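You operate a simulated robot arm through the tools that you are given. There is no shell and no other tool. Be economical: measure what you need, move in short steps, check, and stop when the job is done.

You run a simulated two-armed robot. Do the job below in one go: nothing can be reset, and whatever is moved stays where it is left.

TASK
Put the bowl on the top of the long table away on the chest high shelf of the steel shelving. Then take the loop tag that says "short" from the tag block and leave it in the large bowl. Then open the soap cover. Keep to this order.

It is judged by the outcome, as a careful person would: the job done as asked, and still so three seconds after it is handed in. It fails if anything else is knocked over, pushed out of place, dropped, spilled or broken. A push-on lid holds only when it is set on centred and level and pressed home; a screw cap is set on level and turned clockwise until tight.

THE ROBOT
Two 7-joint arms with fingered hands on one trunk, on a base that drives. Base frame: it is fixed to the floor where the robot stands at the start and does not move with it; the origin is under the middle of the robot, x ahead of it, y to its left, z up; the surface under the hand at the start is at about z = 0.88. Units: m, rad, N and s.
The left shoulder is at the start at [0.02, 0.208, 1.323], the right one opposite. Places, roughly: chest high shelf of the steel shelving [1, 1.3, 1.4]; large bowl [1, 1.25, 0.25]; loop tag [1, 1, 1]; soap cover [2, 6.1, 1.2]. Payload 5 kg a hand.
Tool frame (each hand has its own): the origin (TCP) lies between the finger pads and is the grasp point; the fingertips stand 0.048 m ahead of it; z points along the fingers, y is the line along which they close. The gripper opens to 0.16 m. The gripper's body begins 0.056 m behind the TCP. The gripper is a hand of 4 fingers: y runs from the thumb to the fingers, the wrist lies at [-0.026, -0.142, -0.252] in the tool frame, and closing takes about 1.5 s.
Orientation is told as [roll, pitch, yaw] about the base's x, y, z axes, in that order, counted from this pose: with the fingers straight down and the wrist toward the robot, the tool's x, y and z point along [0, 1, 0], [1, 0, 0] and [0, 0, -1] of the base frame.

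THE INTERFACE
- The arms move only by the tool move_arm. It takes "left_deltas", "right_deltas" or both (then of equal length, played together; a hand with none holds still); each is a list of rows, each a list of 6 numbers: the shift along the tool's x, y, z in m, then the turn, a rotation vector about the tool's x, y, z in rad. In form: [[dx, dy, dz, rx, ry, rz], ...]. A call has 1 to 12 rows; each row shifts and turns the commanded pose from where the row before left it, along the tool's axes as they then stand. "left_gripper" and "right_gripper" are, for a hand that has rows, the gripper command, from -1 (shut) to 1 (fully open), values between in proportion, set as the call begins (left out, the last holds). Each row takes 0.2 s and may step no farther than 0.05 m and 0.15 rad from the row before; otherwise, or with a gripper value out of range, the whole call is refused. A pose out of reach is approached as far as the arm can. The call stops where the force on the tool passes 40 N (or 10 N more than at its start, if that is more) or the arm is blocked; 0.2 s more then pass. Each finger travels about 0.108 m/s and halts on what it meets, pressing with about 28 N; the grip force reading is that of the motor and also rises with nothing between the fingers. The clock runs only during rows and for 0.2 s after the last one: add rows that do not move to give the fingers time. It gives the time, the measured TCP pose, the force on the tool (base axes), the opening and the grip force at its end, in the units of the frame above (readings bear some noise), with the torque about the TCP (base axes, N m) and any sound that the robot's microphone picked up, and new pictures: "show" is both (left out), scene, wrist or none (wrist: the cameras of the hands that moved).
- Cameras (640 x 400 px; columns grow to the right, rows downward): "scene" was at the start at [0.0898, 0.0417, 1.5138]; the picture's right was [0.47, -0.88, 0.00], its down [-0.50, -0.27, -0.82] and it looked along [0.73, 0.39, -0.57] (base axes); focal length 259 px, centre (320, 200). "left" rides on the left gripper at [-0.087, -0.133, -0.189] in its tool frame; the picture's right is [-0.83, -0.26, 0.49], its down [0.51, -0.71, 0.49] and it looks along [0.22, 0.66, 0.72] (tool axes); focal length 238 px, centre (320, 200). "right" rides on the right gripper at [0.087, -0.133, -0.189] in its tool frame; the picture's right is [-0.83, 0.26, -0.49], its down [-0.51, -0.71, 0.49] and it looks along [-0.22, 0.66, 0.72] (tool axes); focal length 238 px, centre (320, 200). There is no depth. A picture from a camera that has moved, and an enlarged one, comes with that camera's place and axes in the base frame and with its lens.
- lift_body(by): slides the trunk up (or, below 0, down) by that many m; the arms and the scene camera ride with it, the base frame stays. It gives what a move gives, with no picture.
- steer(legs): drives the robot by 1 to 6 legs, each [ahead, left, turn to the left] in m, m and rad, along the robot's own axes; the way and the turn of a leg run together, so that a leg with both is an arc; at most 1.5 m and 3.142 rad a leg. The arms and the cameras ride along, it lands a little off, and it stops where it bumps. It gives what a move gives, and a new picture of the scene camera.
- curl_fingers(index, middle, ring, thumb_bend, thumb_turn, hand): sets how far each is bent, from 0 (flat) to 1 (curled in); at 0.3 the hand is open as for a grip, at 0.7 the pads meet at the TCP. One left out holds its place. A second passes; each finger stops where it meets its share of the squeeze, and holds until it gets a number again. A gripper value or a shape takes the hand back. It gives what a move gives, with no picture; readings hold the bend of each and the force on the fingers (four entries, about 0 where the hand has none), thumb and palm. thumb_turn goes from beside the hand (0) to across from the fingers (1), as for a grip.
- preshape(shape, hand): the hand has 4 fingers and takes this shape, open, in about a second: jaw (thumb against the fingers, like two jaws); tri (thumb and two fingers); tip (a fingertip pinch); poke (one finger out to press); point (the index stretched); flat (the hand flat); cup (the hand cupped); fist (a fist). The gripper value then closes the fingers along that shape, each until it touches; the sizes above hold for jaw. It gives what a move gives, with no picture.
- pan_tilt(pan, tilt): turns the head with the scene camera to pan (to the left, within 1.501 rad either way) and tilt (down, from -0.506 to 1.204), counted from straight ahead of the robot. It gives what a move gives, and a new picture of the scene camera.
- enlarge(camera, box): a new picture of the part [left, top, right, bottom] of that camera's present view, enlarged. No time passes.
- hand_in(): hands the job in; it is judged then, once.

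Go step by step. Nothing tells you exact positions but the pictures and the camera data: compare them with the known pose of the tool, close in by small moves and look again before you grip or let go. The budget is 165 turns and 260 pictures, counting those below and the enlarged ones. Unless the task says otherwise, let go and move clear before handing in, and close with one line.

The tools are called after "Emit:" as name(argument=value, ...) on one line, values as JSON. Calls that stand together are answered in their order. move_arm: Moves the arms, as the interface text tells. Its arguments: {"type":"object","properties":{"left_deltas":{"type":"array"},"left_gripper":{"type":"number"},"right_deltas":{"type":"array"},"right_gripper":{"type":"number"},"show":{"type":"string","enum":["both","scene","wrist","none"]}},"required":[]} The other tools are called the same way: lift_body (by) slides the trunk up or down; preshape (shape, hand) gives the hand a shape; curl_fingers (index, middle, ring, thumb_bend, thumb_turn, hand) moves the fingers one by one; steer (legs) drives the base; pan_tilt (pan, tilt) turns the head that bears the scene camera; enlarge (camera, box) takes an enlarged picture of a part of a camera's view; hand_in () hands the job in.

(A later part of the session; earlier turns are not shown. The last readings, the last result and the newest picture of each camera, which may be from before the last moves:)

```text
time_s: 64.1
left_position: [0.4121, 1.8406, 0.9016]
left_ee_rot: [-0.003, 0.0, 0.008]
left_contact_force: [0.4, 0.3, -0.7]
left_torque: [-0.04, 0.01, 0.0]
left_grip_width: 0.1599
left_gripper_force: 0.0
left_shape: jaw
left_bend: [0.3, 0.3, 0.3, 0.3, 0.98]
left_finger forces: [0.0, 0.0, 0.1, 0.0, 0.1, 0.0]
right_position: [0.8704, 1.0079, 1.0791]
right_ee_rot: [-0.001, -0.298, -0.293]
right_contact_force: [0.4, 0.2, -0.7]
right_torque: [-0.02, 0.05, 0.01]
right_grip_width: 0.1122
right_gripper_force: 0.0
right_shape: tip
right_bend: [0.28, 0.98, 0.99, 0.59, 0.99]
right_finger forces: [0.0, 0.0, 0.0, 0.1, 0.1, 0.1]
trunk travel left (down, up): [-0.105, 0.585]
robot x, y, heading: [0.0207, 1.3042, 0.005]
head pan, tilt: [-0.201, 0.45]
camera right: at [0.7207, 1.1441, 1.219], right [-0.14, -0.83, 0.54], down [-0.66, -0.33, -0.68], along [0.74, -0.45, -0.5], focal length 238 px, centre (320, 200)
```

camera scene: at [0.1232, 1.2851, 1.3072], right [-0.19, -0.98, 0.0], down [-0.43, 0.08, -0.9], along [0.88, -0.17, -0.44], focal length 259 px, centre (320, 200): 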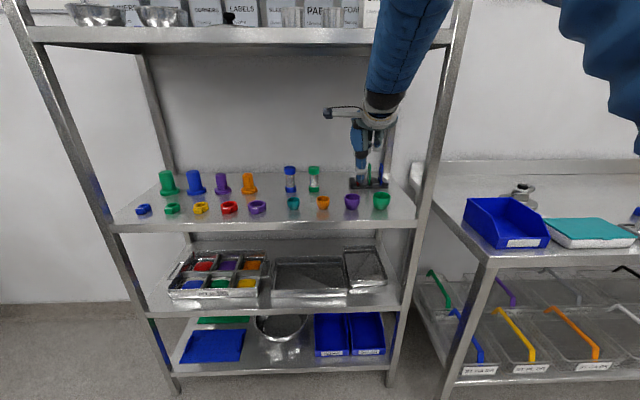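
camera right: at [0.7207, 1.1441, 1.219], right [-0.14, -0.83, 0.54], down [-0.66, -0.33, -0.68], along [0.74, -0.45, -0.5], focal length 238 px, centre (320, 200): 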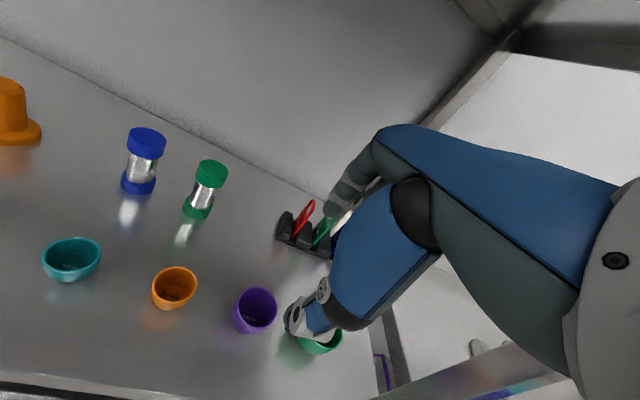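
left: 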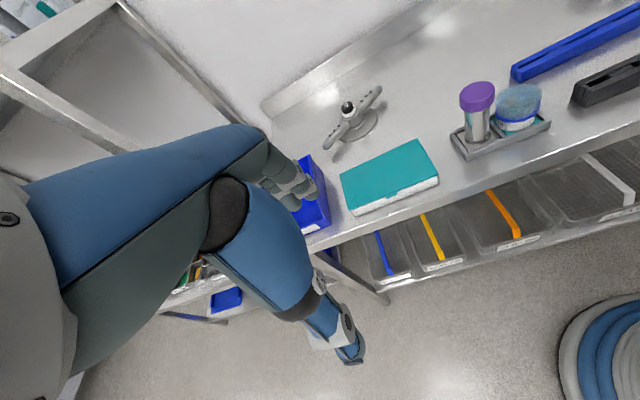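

All clear so far. I'll drive in the last 12 cm and then slide right over the blue tag, still above it.

Emit:
steer(legs=[[0.12, 0, 0]])

Emit:
enlarge(camera="scene", box=[290, 60, 450, 220])

```text
time_s: 65.3
left_position: [0.5332, 1.8405, 0.9008]
left_ee_rot: [0.0, 0.002, 0.006]
left_contact_force: [0.6, 1.2, -0.5]
left_torque: [0.0, 0.14, -0.03]
left_grip_width: 0.1598
left_gripper_force: 0.2
left_shape: jaw
left_bend: [0.3, 0.3, 0.3, 0.3, 0.98]
left_finger forces: [0.0, 0.0, 0.1, 0.0, 0.0, 0.0]
right_position: [0.9893, 1.0065, 1.0774]
right_ee_rot: [0.0, -0.296, -0.293]
right_contact_force: [1.1, -0.3, -2.6]
right_torque: [-0.02, 0.05, -0.02]
right_grip_width: 0.1125
right_gripper_force: 0.0
right_shape: tip
right_bend: [0.28, 0.98, 0.99, 0.59, 0.99]
right_finger forces: [0.1, 0.1, 0.0, 0.1, 0.0, 0.1]
trunk travel left (down, up): [-0.105, 0.585]
robot x, y, heading: [0.1424, 1.3069, 0.003]
head pan, tilt: [-0.201, 0.45]
camera scene: at [0.2433, 1.2857, 1.3071], right [-0.19, -0.98, 0.0], down [-0.43, 0.08, -0.9], along [0.88, -0.18, -0.44], focal length 259 px, centre (320, 200)
```

scene: 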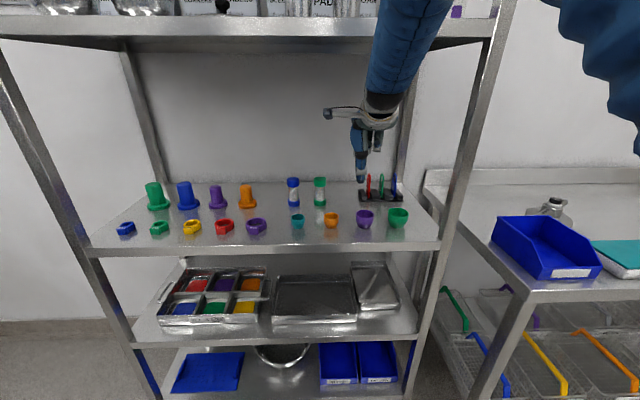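

```text
2.50 times, centred on (370, 140) of scene
camera zoom: at [0.2433, 1.2857, 1.3071], right [-0.19, -0.98, 0.0], down [-0.43, 0.08, -0.9], along [0.88, -0.18, -0.44], focal length 647 px, centre (195, 350)
```

zoom: 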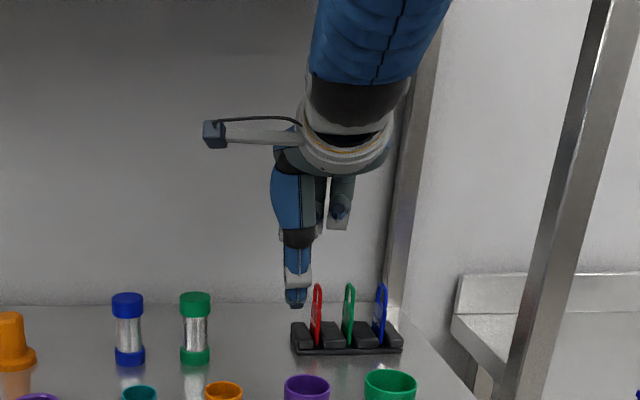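

The front post is well clear and the view confirms the blue tag at about (1.037, 0.856). I'll slide over it at constant height.

Emit:
move_arm(right_deltas=[[-0.0323, 0.0213, 0.0052, 0, 0, 0], [-0.0323, 0.0213, 0.0052, 0, 0, 0], [-0.0323, 0.0213, 0.0052, 0, 0, 0], [-0.0323, 0.0213, 0.0052, 0, 0, 0]], show="wrist")

Emit:
enlarge(camera="scene", box=[330, 120, 442, 220])

Emit:
enlarge(camera="right", box=[240, 150, 368, 350])

```text
time_s: 66.3
left_position: [0.5328, 1.8404, 0.9016]
left_ee_rot: [-0.001, 0.003, 0.005]
left_contact_force: [-0.4, 0.0, 0.9]
left_torque: [0.09, 0.02, 0.05]
left_grip_width: 0.1596
left_gripper_force: 0.1
left_shape: jaw
left_bend: [0.3, 0.3, 0.3, 0.3, 0.98]
left_finger forces: [0.1, 0.0, 0.1, 0.1, 0.0, 0.0]
right_position: [1.0356, 0.8579, 1.0831]
right_ee_rot: [0.001, -0.297, -0.293]
right_contact_force: [-0.2, 0.1, -0.1]
right_torque: [0.04, -0.04, 0.03]
right_grip_width: 0.1121
right_gripper_force: 0.0
right_shape: tip
right_bend: [0.28, 0.98, 0.99, 0.59, 0.99]
right_finger forces: [0.1, 0.0, 0.0, 0.1, 0.1, 0.0]
trunk travel left (down, up): [-0.105, 0.585]
robot x, y, heading: [0.136, 1.3013, 0.007]
head pan, tilt: [-0.201, 0.45]
camera right: at [0.8865, 0.9946, 1.2229], right [-0.14, -0.83, 0.54], down [-0.66, -0.33, -0.68], along [0.74, -0.45, -0.5], focal length 238 px, centre (320, 200)
```

right: 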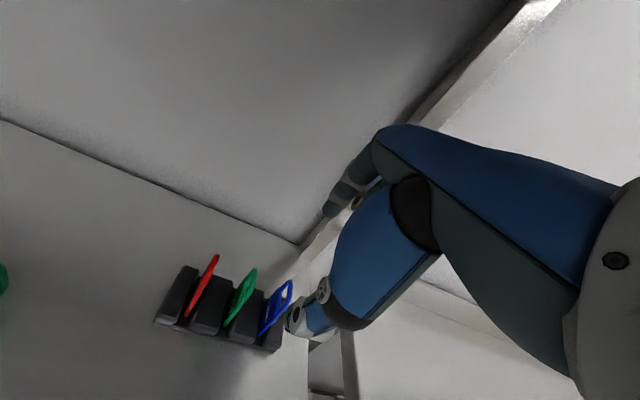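

```text
4.00 times, centred on (386, 170) of scene
camera zoom: at [0.2417, 1.2844, 1.3073], right [-0.19, -0.98, 0.0], down [-0.43, 0.09, -0.9], along [0.88, -0.17, -0.44], focal length 1036 px, centre (56, 320)
```

zoom: 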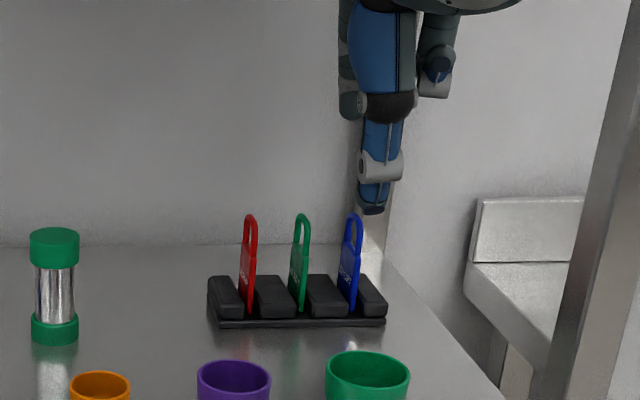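

```text
2.00 times, centred on (304, 250) of right
camera zoom: at [0.8865, 0.9946, 1.2229], right [-0.14, -0.83, 0.54], down [-0.66, -0.33, -0.68], along [0.74, -0.45, -0.5], focal length 477 px, centre (352, 100)
```

zoom: 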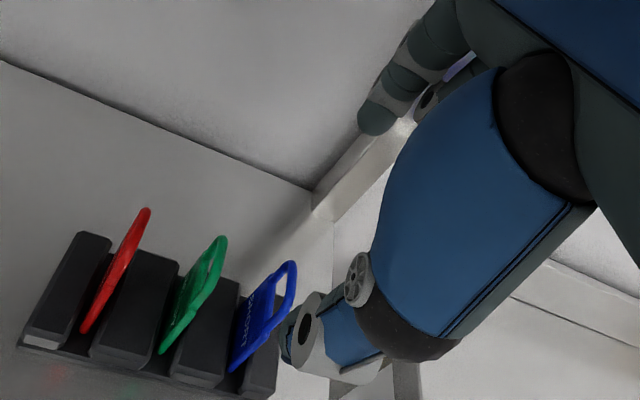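

The measured thumb and index positions match the prediction, and the tag's loop is at (1.040, 0.862, 0.989). I'll descend to straddle it front and back.

Emit:
move_arm(right_deltas=[[0.0013, -0.0076, 0.0218, 0, 0, 0], [0.0013, -0.0076, 0.0218, 0, 0, 0], [0.0013, -0.0076, 0.0218, 0, 0, 0]], show="none")

Emit:
enlarge(camera="scene", box=[330, 120, 442, 220])

Emit:
enlarge(camera="right", box=[240, 180, 368, 320])

```text
time_s: 67.1
left_position: [0.5332, 1.8401, 0.9006]
left_ee_rot: [0.001, 0.001, 0.005]
left_contact_force: [0.8, 0.1, 0.0]
left_torque: [0.05, 0.08, 0.0]
left_grip_width: 0.1597
left_gripper_force: 0.0
left_shape: jaw
left_bend: [0.3, 0.3, 0.3, 0.3, 0.98]
left_finger forces: [0.0, 0.0, 0.0, 0.1, 0.1, 0.0]
right_position: [1.0332, 0.8616, 1.0131]
right_ee_rot: [-0.002, -0.299, -0.294]
right_contact_force: [1.1, -0.6, -0.1]
right_torque: [0.06, 0.06, 0.04]
right_grip_width: 0.1122
right_gripper_force: 0.0
right_shape: tip
right_bend: [0.28, 0.98, 0.99, 0.59, 0.99]
right_finger forces: [0.0, 0.1, 0.1, 0.0, 0.0, 0.1]
trunk travel left (down, up): [-0.105, 0.585]
robot x, y, heading: [0.1387, 1.3044, 0.004]
head pan, tilt: [-0.201, 0.45]
```

```text
4.00 times, centred on (386, 170) of scene
camera zoom: at [0.2423, 1.285, 1.3072], right [-0.19, -0.98, 0.0], down [-0.43, 0.09, -0.9], along [0.88, -0.18, -0.44], focal length 1036 px, centre (56, 320)
```

zoom: 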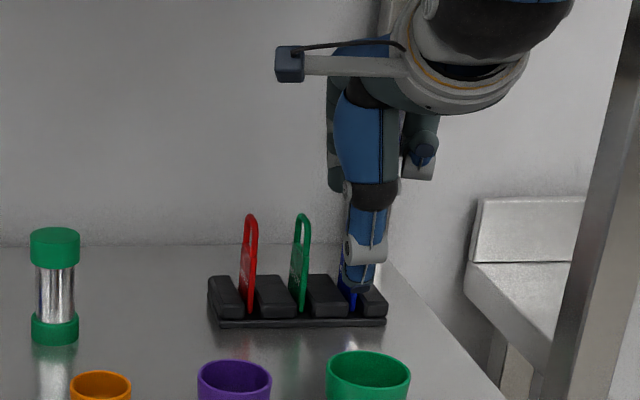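

```text
2.86 times, centred on (304, 250) of right
camera zoom: at [0.8847, 0.9989, 1.1534], right [-0.14, -0.83, 0.54], down [-0.66, -0.33, -0.68], along [0.74, -0.45, -0.5], focal length 681 px, centre (366, 57)
```

zoom: 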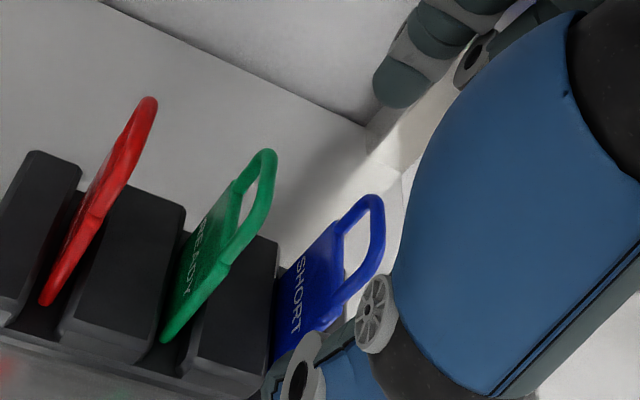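

The tag is confirmed as SHORT, and the thumb and index straddle it cleanly. I'll go down 2 cm more and close.

Emit:
move_arm(right_deltas=[[0.001, -0.0065, 0.0195, 0, 0, 0], [0, 0, 0, 0, 0, 0]], show="none")

Emit:
move_arm(right_deltas=[[0, 0, 0, 0, 0, 0], [0, 0, 0, 0, 0, 0], [0, 0, 0, 0, 0, 0], [0, 0, 0, 0, 0, 0], [0, 0, 0, 0, 0, 0], [0, 0, 0, 0, 0, 0]], right_gripper=-0.8, show="none")

Emit:
enlarge(camera="right", box=[240, 180, 368, 320])

Emit:
enlarge(camera="scene", box=[330, 120, 442, 220])

```text
time_s: 67.7
left_position: [0.5316, 1.8407, 0.9015]
left_ee_rot: [-0.002, -0.001, 0.006]
left_contact_force: [-0.3, 0.7, 0.6]
left_torque: [-0.04, -0.04, 0.02]
left_grip_width: 0.1596
left_gripper_force: 0.1
left_shape: jaw
left_bend: [0.3, 0.3, 0.3, 0.3, 0.98]
left_finger forces: [0.0, 0.0, 0.0, 0.0, 0.0, 0.1]
right_position: [1.0327, 0.8652, 0.9938]
right_ee_rot: [-0.003, -0.298, -0.295]
right_contact_force: [-0.9, 0.5, 0.4]
right_torque: [-0.01, -0.03, -0.01]
right_grip_width: 0.1122
right_gripper_force: 0.1
right_shape: tip
right_bend: [0.28, 0.98, 0.99, 0.59, 0.99]
right_finger forces: [0.1, 0.1, 0.0, 0.0, 0.1, 0.0]
trunk travel left (down, up): [-0.105, 0.585]
robot x, y, heading: [0.1408, 1.3035, 0.007]
head pan, tilt: [-0.201, 0.45]
```

```text
time_s: 69.1
left_position: [0.5322, 1.8407, 0.9014]
left_ee_rot: [0.0, 0.0, 0.005]
left_contact_force: [0.6, -0.5, 0.3]
left_torque: [-0.01, 0.0, 0.02]
left_grip_width: 0.1598
left_gripper_force: 0.0
left_shape: jaw
left_bend: [0.3, 0.3, 0.3, 0.3, 0.98]
left_finger forces: [0.0, 0.0, 0.0, 0.0, 0.1, 0.0]
right_position: [1.0337, 0.8646, 0.9938]
right_ee_rot: [-0.002, -0.3, -0.293]
right_contact_force: [0.2, -0.2, -0.2]
right_torque: [-0.02, 0.02, 0.0]
right_grip_width: 0.0163
right_gripper_force: 0.1
right_shape: tip
right_bend: [0.71, 0.98, 0.99, 0.73, 1.0]
right_finger forces: [0.1, 0.0, 0.0, 0.1, 0.1, 0.0]
trunk travel left (down, up): [-0.105, 0.585]
robot x, y, heading: [0.136, 1.3022, 0.003]
head pan, tilt: [-0.201, 0.45]
```

```text
2.86 times, centred on (304, 250) of right
camera zoom: at [0.8842, 1.0009, 1.134], right [-0.14, -0.83, 0.54], down [-0.66, -0.33, -0.68], along [0.74, -0.45, -0.5], focal length 681 px, centre (366, 57)
```

zoom: 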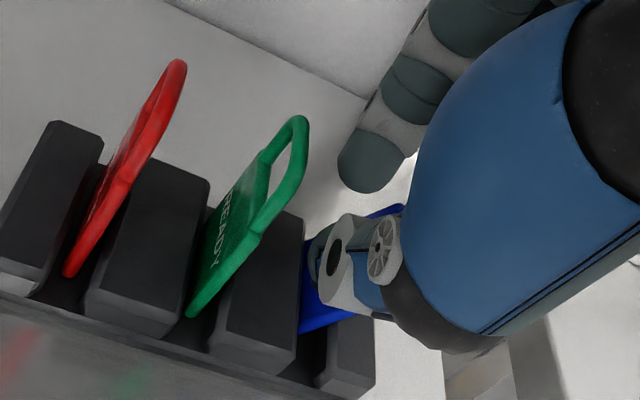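

```text
4.00 times, centred on (386, 170) of scene
camera zoom: at [0.2414, 1.2856, 1.3073], right [-0.19, -0.98, 0.0], down [-0.43, 0.08, -0.9], along [0.88, -0.18, -0.44], focal length 1036 px, centre (56, 320)
```

zoom: 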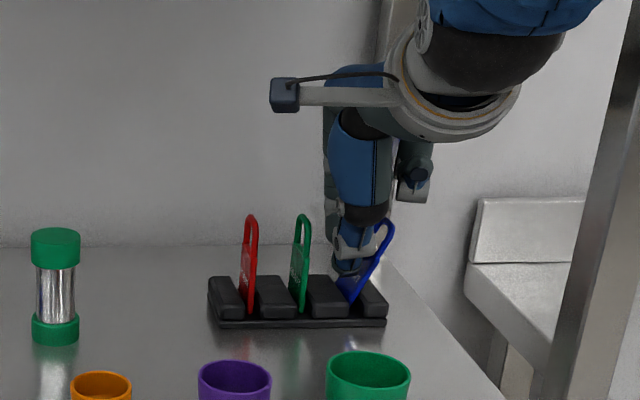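

The thumb slipped past the tag's thin edge and only leaned it over in its slot. I'll reopen and look. A pinch across the tag's flat faces will be steadier.

Emit:
move_arm(right_deltas=[[0, 0, 0, 0, 0, 0], [0, 0, 0, 0, 0, 0], [0, 0, 0, 0, 0, 0], [0, 0, 0, 0, 0, 0], [0, 0, 0, 0, 0, 0]], right_gripper=0.4, show="none")

Emit:
move_arm(right_deltas=[[-0.001, 0.0065, -0.0195, 0, 0, 0], [-0.0013, 0.0076, -0.0218, 0, 0, 0], [-0.0013, 0.0076, -0.0218, 0, 0, 0], [-0.0013, 0.0076, -0.0218, 0, 0, 0]], show="none")

Emit:
enlarge(camera="right", box=[140, 220, 340, 370])

Emit:
enlarge(camera="scene", box=[330, 120, 442, 220])

```text
time_s: 70.3
left_position: [0.5316, 1.8401, 0.9007]
left_ee_rot: [-0.001, 0.002, 0.005]
left_contact_force: [-0.1, 0.4, -0.2]
left_torque: [-0.01, 0.03, -0.01]
left_grip_width: 0.1594
left_gripper_force: 0.1
left_shape: jaw
left_bend: [0.3, 0.3, 0.3, 0.3, 0.98]
left_finger forces: [0.1, 0.0, 0.0, 0.0, 0.1, 0.0]
right_position: [1.0339, 0.8642, 0.9934]
right_ee_rot: [-0.002, -0.297, -0.294]
right_contact_force: [-0.8, 0.2, -0.2]
right_torque: [0.01, -0.01, 0.02]
right_grip_width: 0.1115
right_gripper_force: 0.0
right_shape: tip
right_bend: [0.28, 0.98, 0.99, 0.59, 0.99]
right_finger forces: [0.1, 0.0, 0.1, 0.1, 0.0, 0.1]
trunk travel left (down, up): [-0.105, 0.585]
robot x, y, heading: [0.1393, 1.3048, 0.005]
head pan, tilt: [-0.201, 0.45]
```

```text
time_s: 71.3
left_position: [0.5313, 1.841, 0.9002]
left_ee_rot: [-0.001, -0.001, 0.006]
left_contact_force: [-0.6, -0.2, 0.3]
left_torque: [0.0, -0.02, 0.02]
left_grip_width: 0.16
left_gripper_force: 0.1
left_shape: jaw
left_bend: [0.3, 0.3, 0.3, 0.3, 0.98]
left_finger forces: [0.0, 0.1, 0.0, 0.1, 0.0, 0.0]
right_position: [1.0347, 0.858, 1.0844]
right_ee_rot: [-0.002, -0.298, -0.294]
right_contact_force: [-1.3, -0.3, 0.4]
right_torque: [-0.03, -0.07, 0.0]
right_grip_width: 0.1117
right_gripper_force: 0.0
right_shape: tip
right_bend: [0.28, 0.98, 0.99, 0.59, 0.99]
right_finger forces: [0.1, 0.0, 0.1, 0.1, 0.1, 0.1]
trunk travel left (down, up): [-0.105, 0.585]
robot x, y, heading: [0.1399, 1.3061, 0.007]
head pan, tilt: [-0.201, 0.45]
```

```text
2.67 times, centred on (240, 295) of right
camera zoom: at [0.8854, 0.9953, 1.2243], right [-0.14, -0.83, 0.54], down [-0.66, -0.33, -0.68], along [0.74, -0.45, -0.5], focal length 636 px, centre (533, -53)
```

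zoom: 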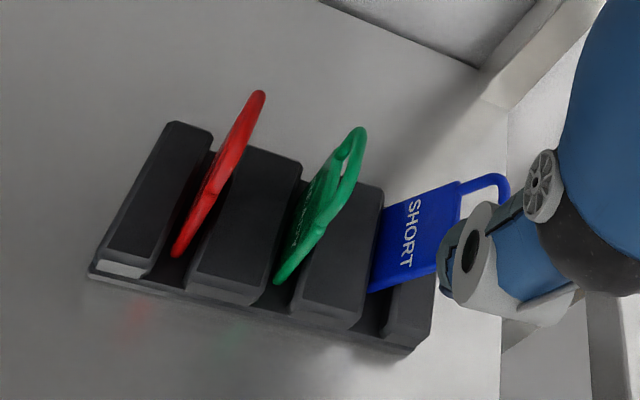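

```text
4.00 times, centred on (386, 170) of scene
camera zoom: at [0.2408, 1.2858, 1.3074], right [-0.19, -0.98, 0.0], down [-0.43, 0.08, -0.9], along [0.88, -0.18, -0.44], focal length 1036 px, centre (56, 320)
```

zoom: 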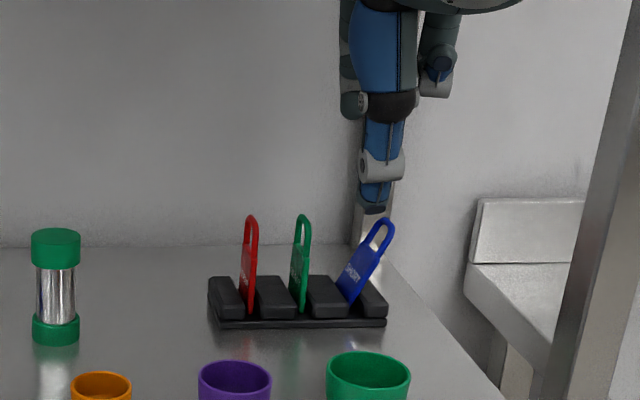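

The tag now leans to the right in its slot, and the block and the other tags haven't moved. I'll back out of the shelf and re-pose the right hand "handshake" style, thumb left and index right, to pinch the leaning tag across its faces.

Emit:
move_arm(right_deltas=[[0.0323, -0.0213, -0.0052, 0, 0, 0], [0.0323, -0.0213, -0.0052, 0, 0, 0], [0.0323, -0.0213, -0.0052, 0, 0, 0], [0.0323, -0.0213, -0.0052, 0, 0, 0]], show="none")

Emit:
steer(legs=[[-0.4, 0, 0]])

Emit:
move_arm(right_deltas=[[0, 0, 0, -0.00535, 0.0596, 0.1213], [0, 0, 0, -0.00535, 0.0596, 0.1213], [0, 0, 0, -0.00535, 0.0596, 0.1213], [0, 0, 0, -0.00535, 0.0596, 0.1213], [0, 0, 0, -0.00535, 0.0596, 0.1213], [0, 0, 0, -0.00535, 0.0596, 0.1213], [0, 0, 0, -0.00535, 0.0596, 0.1213]], show="scene")

Emit:
move_arm(right_deltas=[[0, 0, 0, -0.00535, 0.0596, 0.1213], [0, 0, 0, -0.00535, 0.0596, 0.1213], [0, 0, 0, -0.00535, 0.0596, 0.1213], [0, 0, 0, -0.00535, 0.0596, 0.1213], [0, 0, 0, -0.00535, 0.0596, 0.1213], [0, 0, 0, -0.00535, 0.0596, 0.1213], [0, 0, 0, -0.00535, 0.0596, 0.1213]])

```text
time_s: 72.3
left_position: [0.533, 1.8413, 0.9009]
left_ee_rot: [0.0, 0.001, 0.004]
left_contact_force: [0.3, 0.2, -1.2]
left_torque: [-0.09, 0.01, -0.04]
left_grip_width: 0.1594
left_gripper_force: 0.1
left_shape: jaw
left_bend: [0.3, 0.3, 0.3, 0.3, 0.98]
left_finger forces: [0.1, 0.0, 0.0, 0.0, 0.0, 0.1]
right_position: [0.9883, 1.009, 1.0806]
right_ee_rot: [-0.001, -0.299, -0.297]
right_contact_force: [0.4, -0.7, -0.9]
right_torque: [0.02, 0.07, 0.01]
right_grip_width: 0.1118
right_gripper_force: 0.1
right_shape: tip
right_bend: [0.28, 0.98, 0.99, 0.59, 0.99]
right_finger forces: [0.0, 0.0, 0.1, 0.0, 0.0, 0.1]
trunk travel left (down, up): [-0.105, 0.585]
robot x, y, heading: [0.1385, 1.3031, 0.003]
head pan, tilt: [-0.201, 0.45]
```

```text
time_s: 74.8
left_position: [0.1322, 1.8374, 0.9015]
left_ee_rot: [0.0, 0.001, 0.002]
left_contact_force: [0.0, 0.3, 0.1]
left_torque: [0.0, -0.09, 0.01]
left_grip_width: 0.1596
left_gripper_force: 0.1
left_shape: jaw
left_bend: [0.3, 0.3, 0.3, 0.3, 0.98]
left_finger forces: [0.0, 0.0, 0.0, 0.0, 0.0, 0.1]
right_position: [0.5848, 1.0032, 1.0796]
right_ee_rot: [-0.001, -0.298, -0.295]
right_contact_force: [-1.0, -0.3, 0.7]
right_torque: [0.03, -0.03, 0.01]
right_grip_width: 0.1116
right_gripper_force: 0.0
right_shape: tip
right_bend: [0.28, 0.98, 0.99, 0.59, 0.99]
right_finger forces: [0.0, 0.0, 0.0, 0.1, 0.0, 0.0]
trunk travel left (down, up): [-0.105, 0.585]
robot x, y, heading: [-0.2632, 1.3003, 0.002]
head pan, tilt: [-0.201, 0.45]
camera scene: at [-0.1618, 1.284, 1.3074], right [-0.2, -0.98, 0.0], down [-0.43, 0.09, -0.9], along [0.88, -0.18, -0.43], focal length 259 px, centre (320, 200)
```

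scene: 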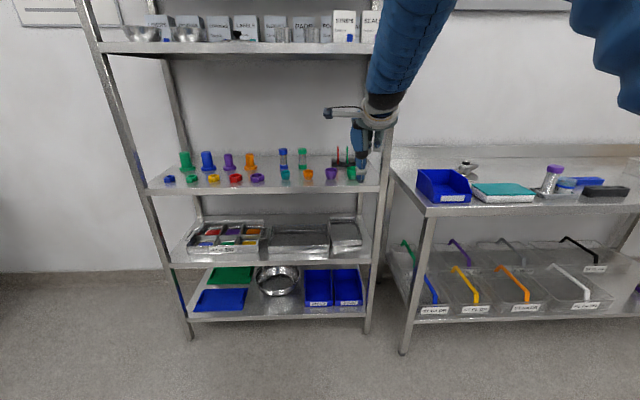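

```text
time_s: 76.4
left_position: [0.1317, 1.8382, 0.9005]
left_ee_rot: [-0.001, 0.002, 0.001]
left_contact_force: [0.5, -0.1, -0.5]
left_torque: [-0.01, 0.02, -0.03]
left_grip_width: 0.1596
left_gripper_force: 0.1
left_shape: jaw
left_bend: [0.3, 0.3, 0.3, 0.3, 0.98]
left_finger forces: [0.0, 0.0, 0.0, 0.0, 0.1, 0.1]
right_position: [0.5862, 1.0034, 1.0803]
right_ee_rot: [0.603, -0.073, -1.124]
right_contact_force: [0.3, -0.2, 0.3]
right_torque: [-0.01, 0.01, -0.04]
right_grip_width: 0.1117
right_gripper_force: 0.0
right_shape: tip
right_bend: [0.28, 0.98, 0.99, 0.59, 0.99]
right_finger forces: [0.1, 0.0, 0.0, 0.1, 0.1, 0.0]
trunk travel left (down, up): [-0.105, 0.585]
robot x, y, heading: [-0.2652, 1.3027, 0.004]
head pan, tilt: [-0.201, 0.45]
camera scene: at [-0.1608, 1.2841, 1.3073], right [-0.2, -0.98, 0.0], down [-0.43, 0.09, -0.9], along [0.88, -0.18, -0.44], focal length 259 px, centre (320, 200)
```

scene: 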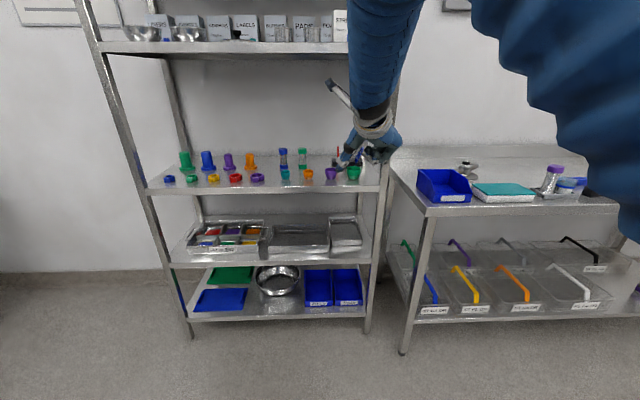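

```text
time_s: 78.0
left_position: [0.1315, 1.8395, 0.9009]
left_ee_rot: [-0.001, 0.0, 0.002]
left_contact_force: [-0.3, 0.1, 0.0]
left_torque: [-0.01, -0.01, 0.0]
left_grip_width: 0.1599
left_gripper_force: 0.1
left_shape: jaw
left_bend: [0.3, 0.3, 0.3, 0.3, 0.98]
left_finger forces: [0.1, 0.0, 0.0, 0.0, 0.0, 0.0]
right_position: [0.5859, 1.0036, 1.0797]
right_ee_rot: [0.9, 0.498, -1.776]
right_contact_force: [-0.1, -0.2, 0.1]
right_torque: [0.03, -0.01, -0.02]
right_grip_width: 0.1116
right_gripper_force: 0.1
right_shape: tip
right_bend: [0.28, 0.98, 0.99, 0.59, 0.99]
right_finger forces: [0.0, 0.0, 0.1, 0.1, 0.0, 0.1]
trunk travel left (down, up): [-0.105, 0.585]
robot x, y, heading: [-0.2617, 1.302, 0.003]
head pan, tilt: [-0.201, 0.45]
camera scene: at [-0.1607, 1.2841, 1.3073], right [-0.2, -0.98, 0.0], down [-0.43, 0.09, -0.9], along [0.88, -0.18, -0.44], focal length 259 px, centre (320, 200)
camera right: at [0.4998, 1.0495, 1.3041], right [-0.89, 0.13, -0.43], down [0.26, 0.92, -0.28], along [0.36, -0.36, -0.86], focal length 238 px, centre (320, 200)
```

scene: 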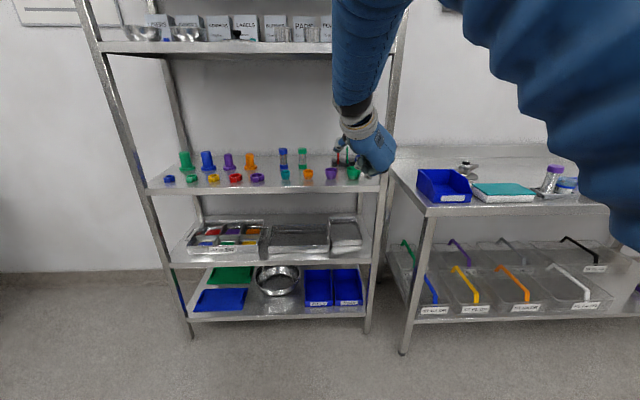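
right: 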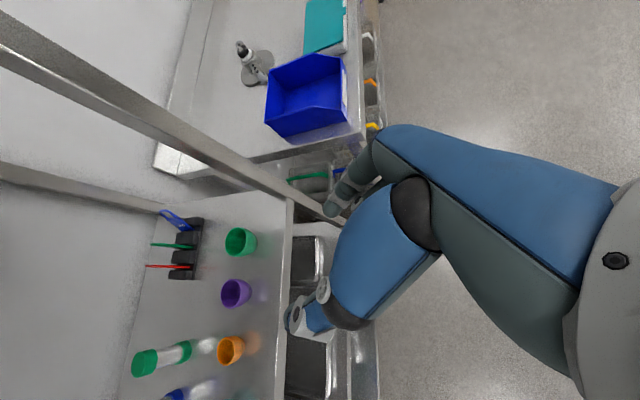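

The handshake pose worked, and the wrist camera now looks down on the block. I'll enlarge to measure the leaning tag.

Emit:
enlarge(camera="right", box=[130, 190, 242, 290])

Emit:
enlarge(camera="scene", box=[300, 90, 420, 190])

```text
4.00 times, centred on (186, 240) of right
camera zoom: at [0.4998, 1.0495, 1.3041], right [-0.89, 0.13, -0.43], down [0.26, 0.92, -0.28], along [0.36, -0.36, -0.86], focal length 953 px, centre (856, 40)
```

zoom: 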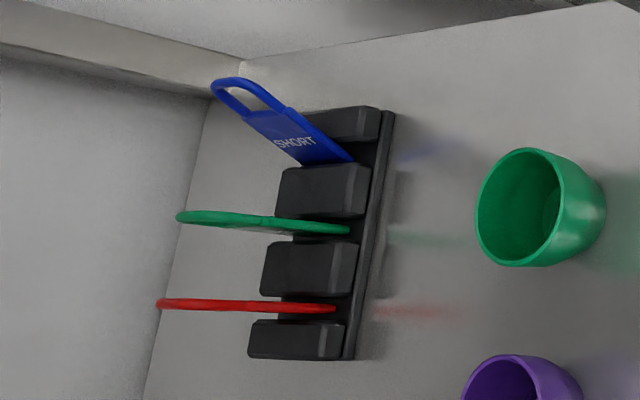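

```text
4.00 times, centred on (360, 140) of scene
camera zoom: at [-0.1607, 1.2841, 1.3073], right [-0.2, -0.98, 0.0], down [-0.43, 0.09, -0.9], along [0.88, -0.18, -0.44], focal length 1036 px, centre (160, 440)
```

zoom: 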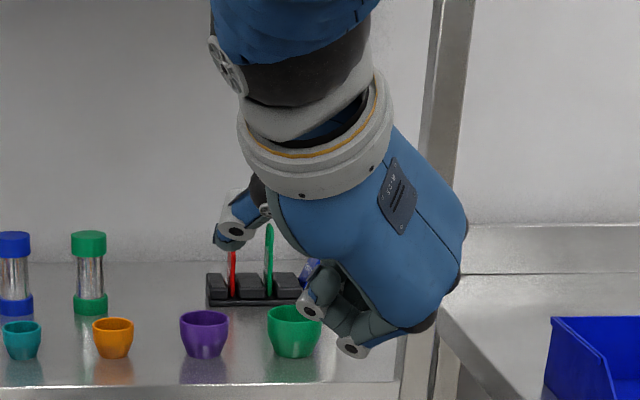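

The leaning loop's centre is near (1.038, 0.829, 0.962). I'll retract the arm a little, narrow the fingers, and drive in on the left side of the post.

Emit:
move_arm(right_deltas=[[-0.0263, 0.0124, -0.0166, 0, 0, 0], [-0.0263, 0.0124, -0.0166, 0, 0, 0]], right_gripper=0.0, show="none")

Emit:
steer(legs=[[0.4, 0.0, 0]])

Emit:
move_arm(right_deltas=[[0, 0, 0, 0, 0, 0]], show="wrist")

```text
time_s: 78.6
left_position: [0.1308, 1.8382, 0.901]
left_ee_rot: [0.0, 0.001, 0.002]
left_contact_force: [-0.4, -1.3, -0.2]
left_torque: [0.04, -0.01, 0.02]
left_grip_width: 0.1596
left_gripper_force: 0.0
left_shape: jaw
left_bend: [0.3, 0.3, 0.3, 0.3, 0.98]
left_finger forces: [0.1, 0.0, 0.0, 0.0, 0.1, 0.0]
right_position: [0.5273, 1.0031, 1.0511]
right_ee_rot: [0.901, 0.498, -1.774]
right_contact_force: [-0.2, -0.4, 1.6]
right_torque: [-0.02, 0.03, -0.03]
right_grip_width: 0.0805
right_gripper_force: 0.0
right_shape: tip
right_bend: [0.73, 0.98, 0.99, 0.69, 1.0]
right_finger forces: [0.1, 0.0, 0.0, 0.0, 0.0, 0.2]
trunk travel left (down, up): [-0.105, 0.585]
robot x, y, heading: [-0.2619, 1.3001, 0.005]
head pan, tilt: [-0.201, 0.45]
```

```text
time_s: 81.1
left_position: [0.5331, 1.8403, 0.9007]
left_ee_rot: [-0.003, 0.001, 0.006]
left_contact_force: [-0.1, 0.4, -0.8]
left_torque: [0.01, 0.07, -0.04]
left_grip_width: 0.1596
left_gripper_force: 0.2
left_shape: jaw
left_bend: [0.3, 0.3, 0.3, 0.3, 0.98]
left_finger forces: [0.0, 0.0, 0.1, 0.0, 0.0, 0.0]
right_position: [0.931, 1.0058, 1.0487]
right_ee_rot: [0.899, 0.497, -1.772]
right_contact_force: [1.1, 0.1, -0.4]
right_torque: [0.0, -0.04, 0.02]
right_grip_width: 0.0806
right_gripper_force: 0.1
right_shape: tip
right_bend: [0.73, 0.98, 0.99, 0.69, 1.0]
right_finger forces: [0.0, 0.0, 0.1, 0.0, 0.1, 0.0]
trunk travel left (down, up): [-0.105, 0.585]
robot x, y, heading: [0.1433, 1.3006, 0.007]
head pan, tilt: [-0.201, 0.45]
camera scene: at [0.2431, 1.2859, 1.3072], right [-0.19, -0.98, 0.0], down [-0.43, 0.08, -0.9], along [0.88, -0.17, -0.44], focal length 259 px, centre (320, 200)
```

scene: 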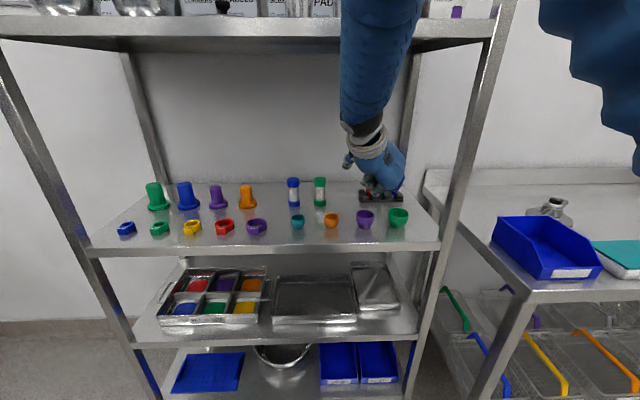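

```text
time_s: 81.5
left_position: [0.533, 1.8415, 0.901]
left_ee_rot: [-0.002, 0.002, 0.005]
left_contact_force: [-1.2, 0.2, 0.4]
left_torque: [0.01, 0.04, -0.03]
left_grip_width: 0.1599
left_gripper_force: 0.1
left_shape: jaw
left_bend: [0.3, 0.3, 0.3, 0.3, 0.98]
left_finger forces: [0.0, 0.0, 0.1, 0.0, 0.0, 0.1]
right_position: [0.9311, 1.007, 1.0502]
right_ee_rot: [0.898, 0.5, -1.771]
right_contact_force: [1.1, 0.0, 0.0]
right_torque: [0.04, 0.01, -0.01]
right_grip_width: 0.0803
right_gripper_force: 0.1
right_shape: tip
right_bend: [0.73, 0.98, 0.99, 0.69, 1.0]
right_finger forces: [0.1, 0.0, 0.0, 0.1, 0.1, 0.0]
trunk travel left (down, up): [-0.105, 0.585]
robot x, y, heading: [0.1404, 1.3, 0.007]
head pan, tilt: [-0.201, 0.45]
camera right: at [0.8444, 1.0539, 1.2748], right [-0.89, 0.12, -0.43], down [0.26, 0.93, -0.28], along [0.37, -0.36, -0.86], focal length 238 px, centre (320, 200)
```

right: 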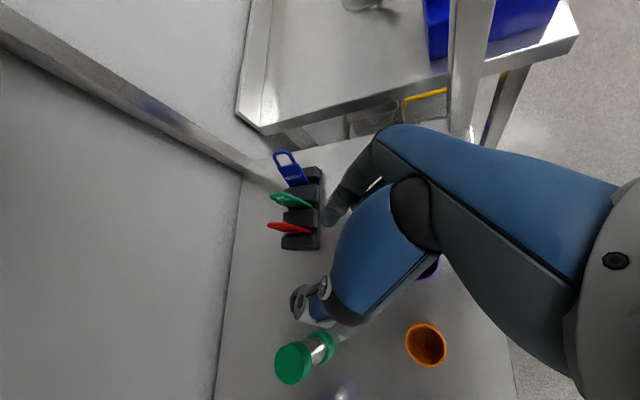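

The route is clear. I'll slide right and forward to a point above the leaning tag.

Emit:
move_arm(right_deltas=[[0.0285, 0.0261, 0.0038, 0, 0, 0], [0.0285, 0.0261, 0.0038, 0, 0, 0], [0.0285, 0.0261, 0.0038, 0, 0, 0], [0.0285, 0.0261, 0.0038, 0, 0, 0], [0.0285, 0.0261, 0.0038, 0, 0, 0]])

Emit:
enlarge(camera="right", box=[220, 160, 380, 340])

Emit:
enlarge(camera="scene", box=[330, 60, 490, 220])

```text
time_s: 82.7
left_position: [0.5338, 1.8398, 0.9022]
left_ee_rot: [0.0, 0.002, 0.004]
left_contact_force: [-0.7, -0.3, -0.1]
left_torque: [0.09, 0.03, 0.03]
left_grip_width: 0.1597
left_gripper_force: 0.0
left_shape: jaw
left_bend: [0.3, 0.3, 0.3, 0.3, 0.98]
left_finger forces: [0.0, 0.0, 0.0, 0.1, 0.1, 0.0]
right_position: [0.9985, 0.8268, 1.0746]
right_ee_rot: [0.897, 0.501, -1.771]
right_contact_force: [0.1, -0.9, -0.3]
right_torque: [0.05, -0.08, 0.05]
right_grip_width: 0.0804
right_gripper_force: 0.1
right_shape: tip
right_bend: [0.73, 0.98, 0.99, 0.69, 1.0]
right_finger forces: [0.0, 0.1, 0.0, 0.1, 0.0, 0.1]
trunk travel left (down, up): [-0.105, 0.585]
robot x, y, heading: [0.1383, 1.3022, 0.004]
head pan, tilt: [-0.201, 0.45]
camera scene: at [0.2427, 1.2846, 1.3072], right [-0.19, -0.98, 0.0], down [-0.43, 0.09, -0.9], along [0.88, -0.17, -0.44], focal length 259 px, centre (320, 200)
camera right: at [0.9132, 0.8733, 1.2992], right [-0.89, 0.12, -0.43], down [0.26, 0.93, -0.28], along [0.37, -0.36, -0.86], focal length 238 px, centre (320, 200)
```

scene: 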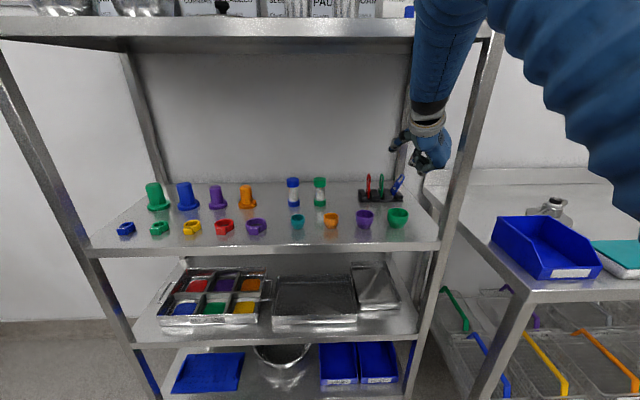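
right: 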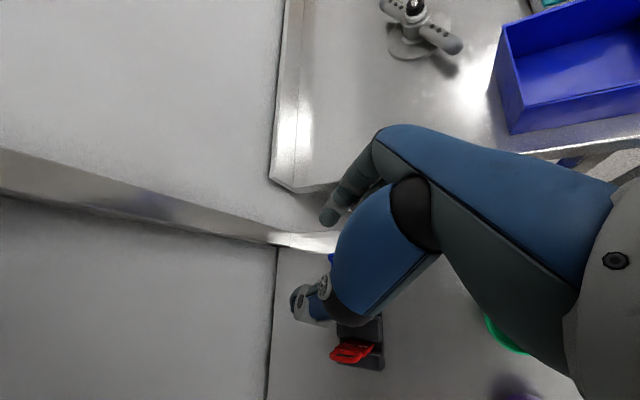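

```text
2.22 times, centred on (300, 250) of right
camera zoom: at [0.9132, 0.8733, 1.2992], right [-0.89, 0.12, -0.43], down [0.26, 0.93, -0.28], along [0.37, -0.36, -0.86], focal length 530 px, centre (364, 89)
```

zoom: 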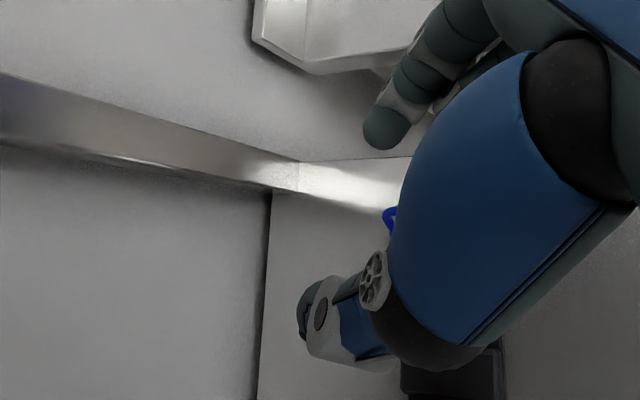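

```text
2.50 times, centred on (410, 140) of scene
camera zoom: at [0.2427, 1.2846, 1.3072], right [-0.19, -0.98, 0.0], down [-0.43, 0.09, -0.9], along [0.88, -0.17, -0.44], focal length 647 px, centre (95, 350)
```

zoom: 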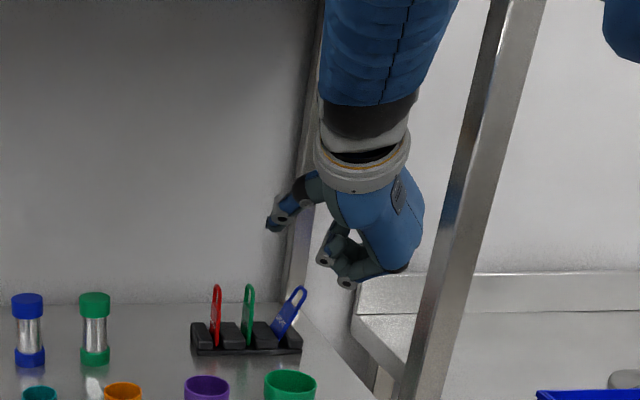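

The tag lies between the thumb and index from above. I'll descend partway and check.

Emit:
move_arm(right_deltas=[[-0.0112, 0.009, 0.0147, 0, 0, 0], [-0.0112, 0.009, 0.0147, 0, 0, 0], [-0.0112, 0.009, 0.0147, 0, 0, 0]], show="none")

Emit:
enlarge(camera="right", box=[220, 160, 380, 340])

Emit:
enlarge(camera="scene", box=[350, 110, 450, 220])

```text
time_s: 83.5
left_position: [0.5348, 1.8401, 0.9007]
left_ee_rot: [0.0, 0.001, 0.005]
left_contact_force: [0.8, -0.2, 0.2]
left_torque: [0.0, 0.07, 0.02]
left_grip_width: 0.1598
left_gripper_force: 0.0
left_shape: jaw
left_bend: [0.3, 0.3, 0.3, 0.3, 0.98]
left_finger forces: [0.0, 0.0, 0.1, 0.1, 0.1, 0.1]
right_position: [1.0141, 0.8259, 1.0137]
right_ee_rot: [0.899, 0.499, -1.771]
right_contact_force: [1.0, -0.1, 0.8]
right_torque: [0.04, -0.01, 0.04]
right_grip_width: 0.0805
right_gripper_force: 0.0
right_shape: tip
right_bend: [0.73, 0.98, 0.99, 0.69, 1.0]
right_finger forces: [0.0, 0.1, 0.0, 0.0, 0.0, 0.0]
trunk travel left (down, up): [-0.105, 0.585]
robot x, y, heading: [0.1399, 1.304, 0.005]
head pan, tilt: [-0.201, 0.45]
```

```text
2.22 times, centred on (300, 250) of right
camera zoom: at [0.9278, 0.8723, 1.2396], right [-0.89, 0.12, -0.43], down [0.26, 0.93, -0.28], along [0.37, -0.36, -0.86], focal length 530 px, centre (364, 89)
```

zoom: 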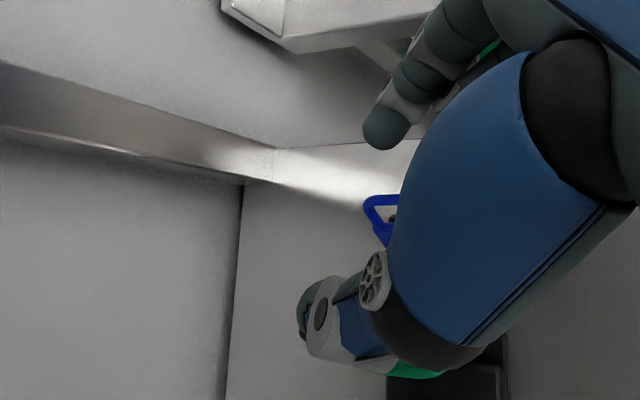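

```text
3.64 times, centred on (400, 165) of scene
camera zoom: at [0.2431, 1.2854, 1.3072], right [-0.19, -0.98, 0.0], down [-0.43, 0.08, -0.9], along [0.88, -0.17, -0.44], focal length 941 px, centre (29, 327)
```

zoom: 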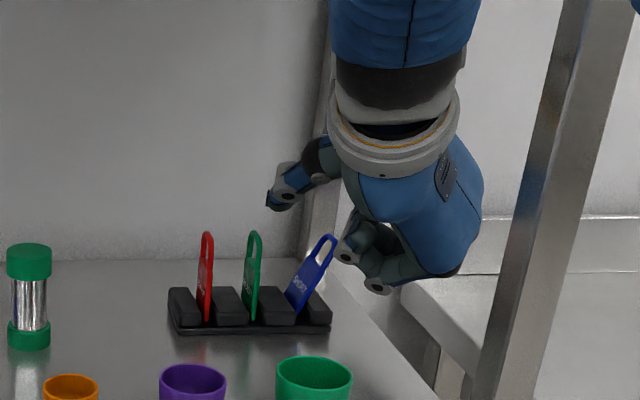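

The tag is centred between the tips, at y of about 0.83. The thumb would come down close to the green tag, so I'll narrow the opening to 5 cm and then descend the rest.

Emit:
move_arm(right_deltas=[[0, 0, 0, 0, 0, 0], [0, 0, 0, 0, 0, 0], [0, 0, 0, 0, 0, 0]], right_gripper=-0.375, show="none")

Emit:
enlarge(camera="right", box=[240, 160, 368, 320])

Emit:
enlarge(camera="scene", box=[350, 110, 450, 220])

```text
time_s: 84.3
left_position: [0.5328, 1.8409, 0.8996]
left_ee_rot: [-0.002, 0.001, 0.005]
left_contact_force: [-0.4, -0.3, 0.5]
left_torque: [-0.01, -0.01, 0.04]
left_grip_width: 0.1595
left_gripper_force: 0.1
left_shape: jaw
left_bend: [0.3, 0.3, 0.3, 0.3, 0.98]
left_finger forces: [0.0, 0.1, 0.1, 0.0, 0.0, 0.0]
right_position: [1.0128, 0.8271, 1.0145]
right_ee_rot: [0.899, 0.498, -1.773]
right_contact_force: [0.0, -0.1, -0.4]
right_torque: [-0.01, 0.0, 0.01]
right_grip_width: 0.0506
right_gripper_force: 0.0
right_shape: tip
right_bend: [0.73, 0.98, 0.99, 0.73, 1.0]
right_finger forces: [0.1, 0.0, 0.0, 0.1, 0.0, 0.0]
trunk travel left (down, up): [-0.105, 0.585]
robot x, y, heading: [0.1405, 1.3028, 0.008]
head pan, tilt: [-0.201, 0.45]
```

```text
2.50 times, centred on (304, 240) of right
camera zoom: at [0.9271, 0.8731, 1.2404], right [-0.89, 0.12, -0.43], down [0.26, 0.93, -0.28], along [0.37, -0.36, -0.86], focal length 596 px, centre (360, 100)
```

zoom: 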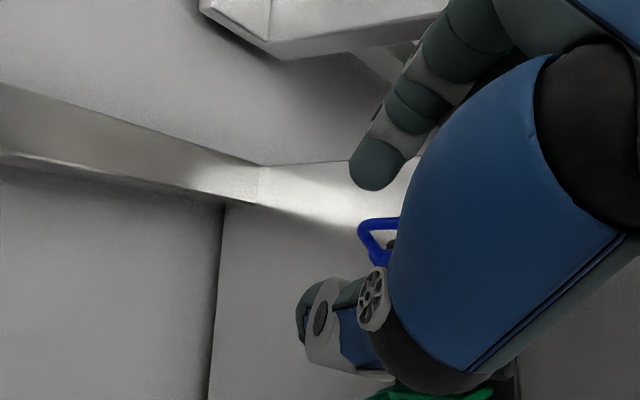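

```text
3.64 times, centred on (400, 165) of scene
camera zoom: at [0.2423, 1.2858, 1.3073], right [-0.19, -0.98, 0.0], down [-0.43, 0.08, -0.9], along [0.88, -0.17, -0.44], focal length 941 px, centre (29, 327)
```

zoom: 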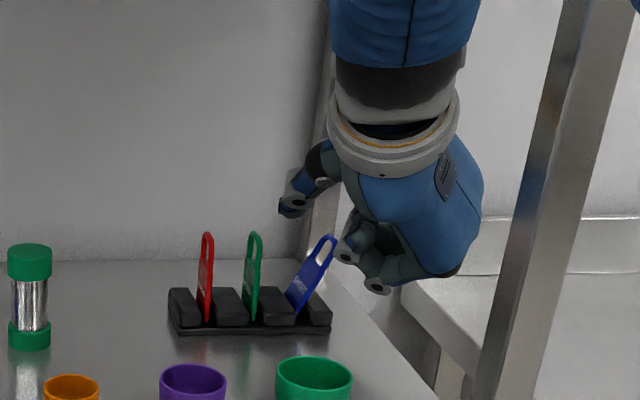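

The thumb clears the green tag by about 2 cm. I'll descend the final 4 cm.

Emit:
move_arm(right_deltas=[[-0.0112, 0.009, 0.0147, 0, 0, 0], [-0.0112, 0.009, 0.0147, 0, 0, 0]], show="none")

Emit:
enlarge(camera="right", box=[240, 160, 368, 320])

Emit:
enlarge(camera="scene", box=[350, 110, 450, 220])

```text
time_s: 84.9
left_position: [0.5339, 1.8403, 0.8999]
left_ee_rot: [0.0, 0.002, 0.005]
left_contact_force: [1.0, 0.3, 0.2]
left_torque: [-0.03, 0.04, 0.01]
left_grip_width: 0.1597
left_gripper_force: 0.0
left_shape: jaw
left_bend: [0.3, 0.3, 0.3, 0.3, 0.98]
left_finger forces: [0.1, 0.0, 0.1, 0.0, 0.0, 0.0]
right_position: [1.022, 0.826, 0.975]
right_ee_rot: [0.899, 0.497, -1.771]
right_contact_force: [0.7, 0.6, 0.0]
right_torque: [0.01, 0.08, 0.01]
right_grip_width: 0.0507
right_gripper_force: 0.1
right_shape: tip
right_bend: [0.73, 0.98, 0.99, 0.73, 1.0]
right_finger forces: [0.1, 0.1, 0.0, 0.0, 0.0, 0.1]
trunk travel left (down, up): [-0.105, 0.585]
robot x, y, heading: [0.1408, 1.3021, 0.002]
head pan, tilt: [-0.201, 0.45]
```

```text
2.50 times, centred on (304, 240) of right
camera zoom: at [0.9363, 0.8726, 1.1996], right [-0.89, 0.12, -0.43], down [0.26, 0.93, -0.28], along [0.37, -0.36, -0.86], focal length 596 px, centre (360, 100)
```

zoom: 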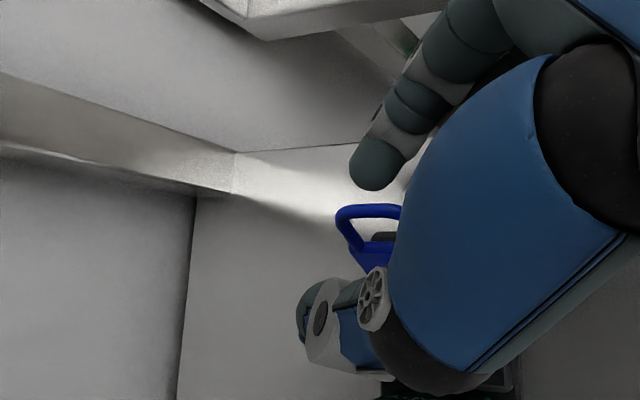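

```text
3.64 times, centred on (400, 165) of scene
camera zoom: at [0.2426, 1.2857, 1.3073], right [-0.19, -0.98, 0.0], down [-0.43, 0.08, -0.9], along [0.88, -0.17, -0.44], focal length 941 px, centre (29, 327)
```

zoom: 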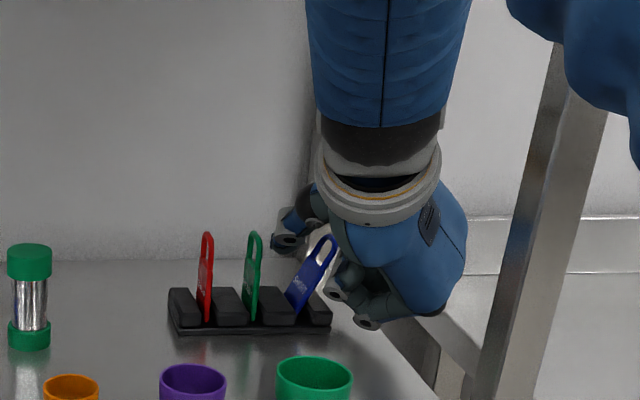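

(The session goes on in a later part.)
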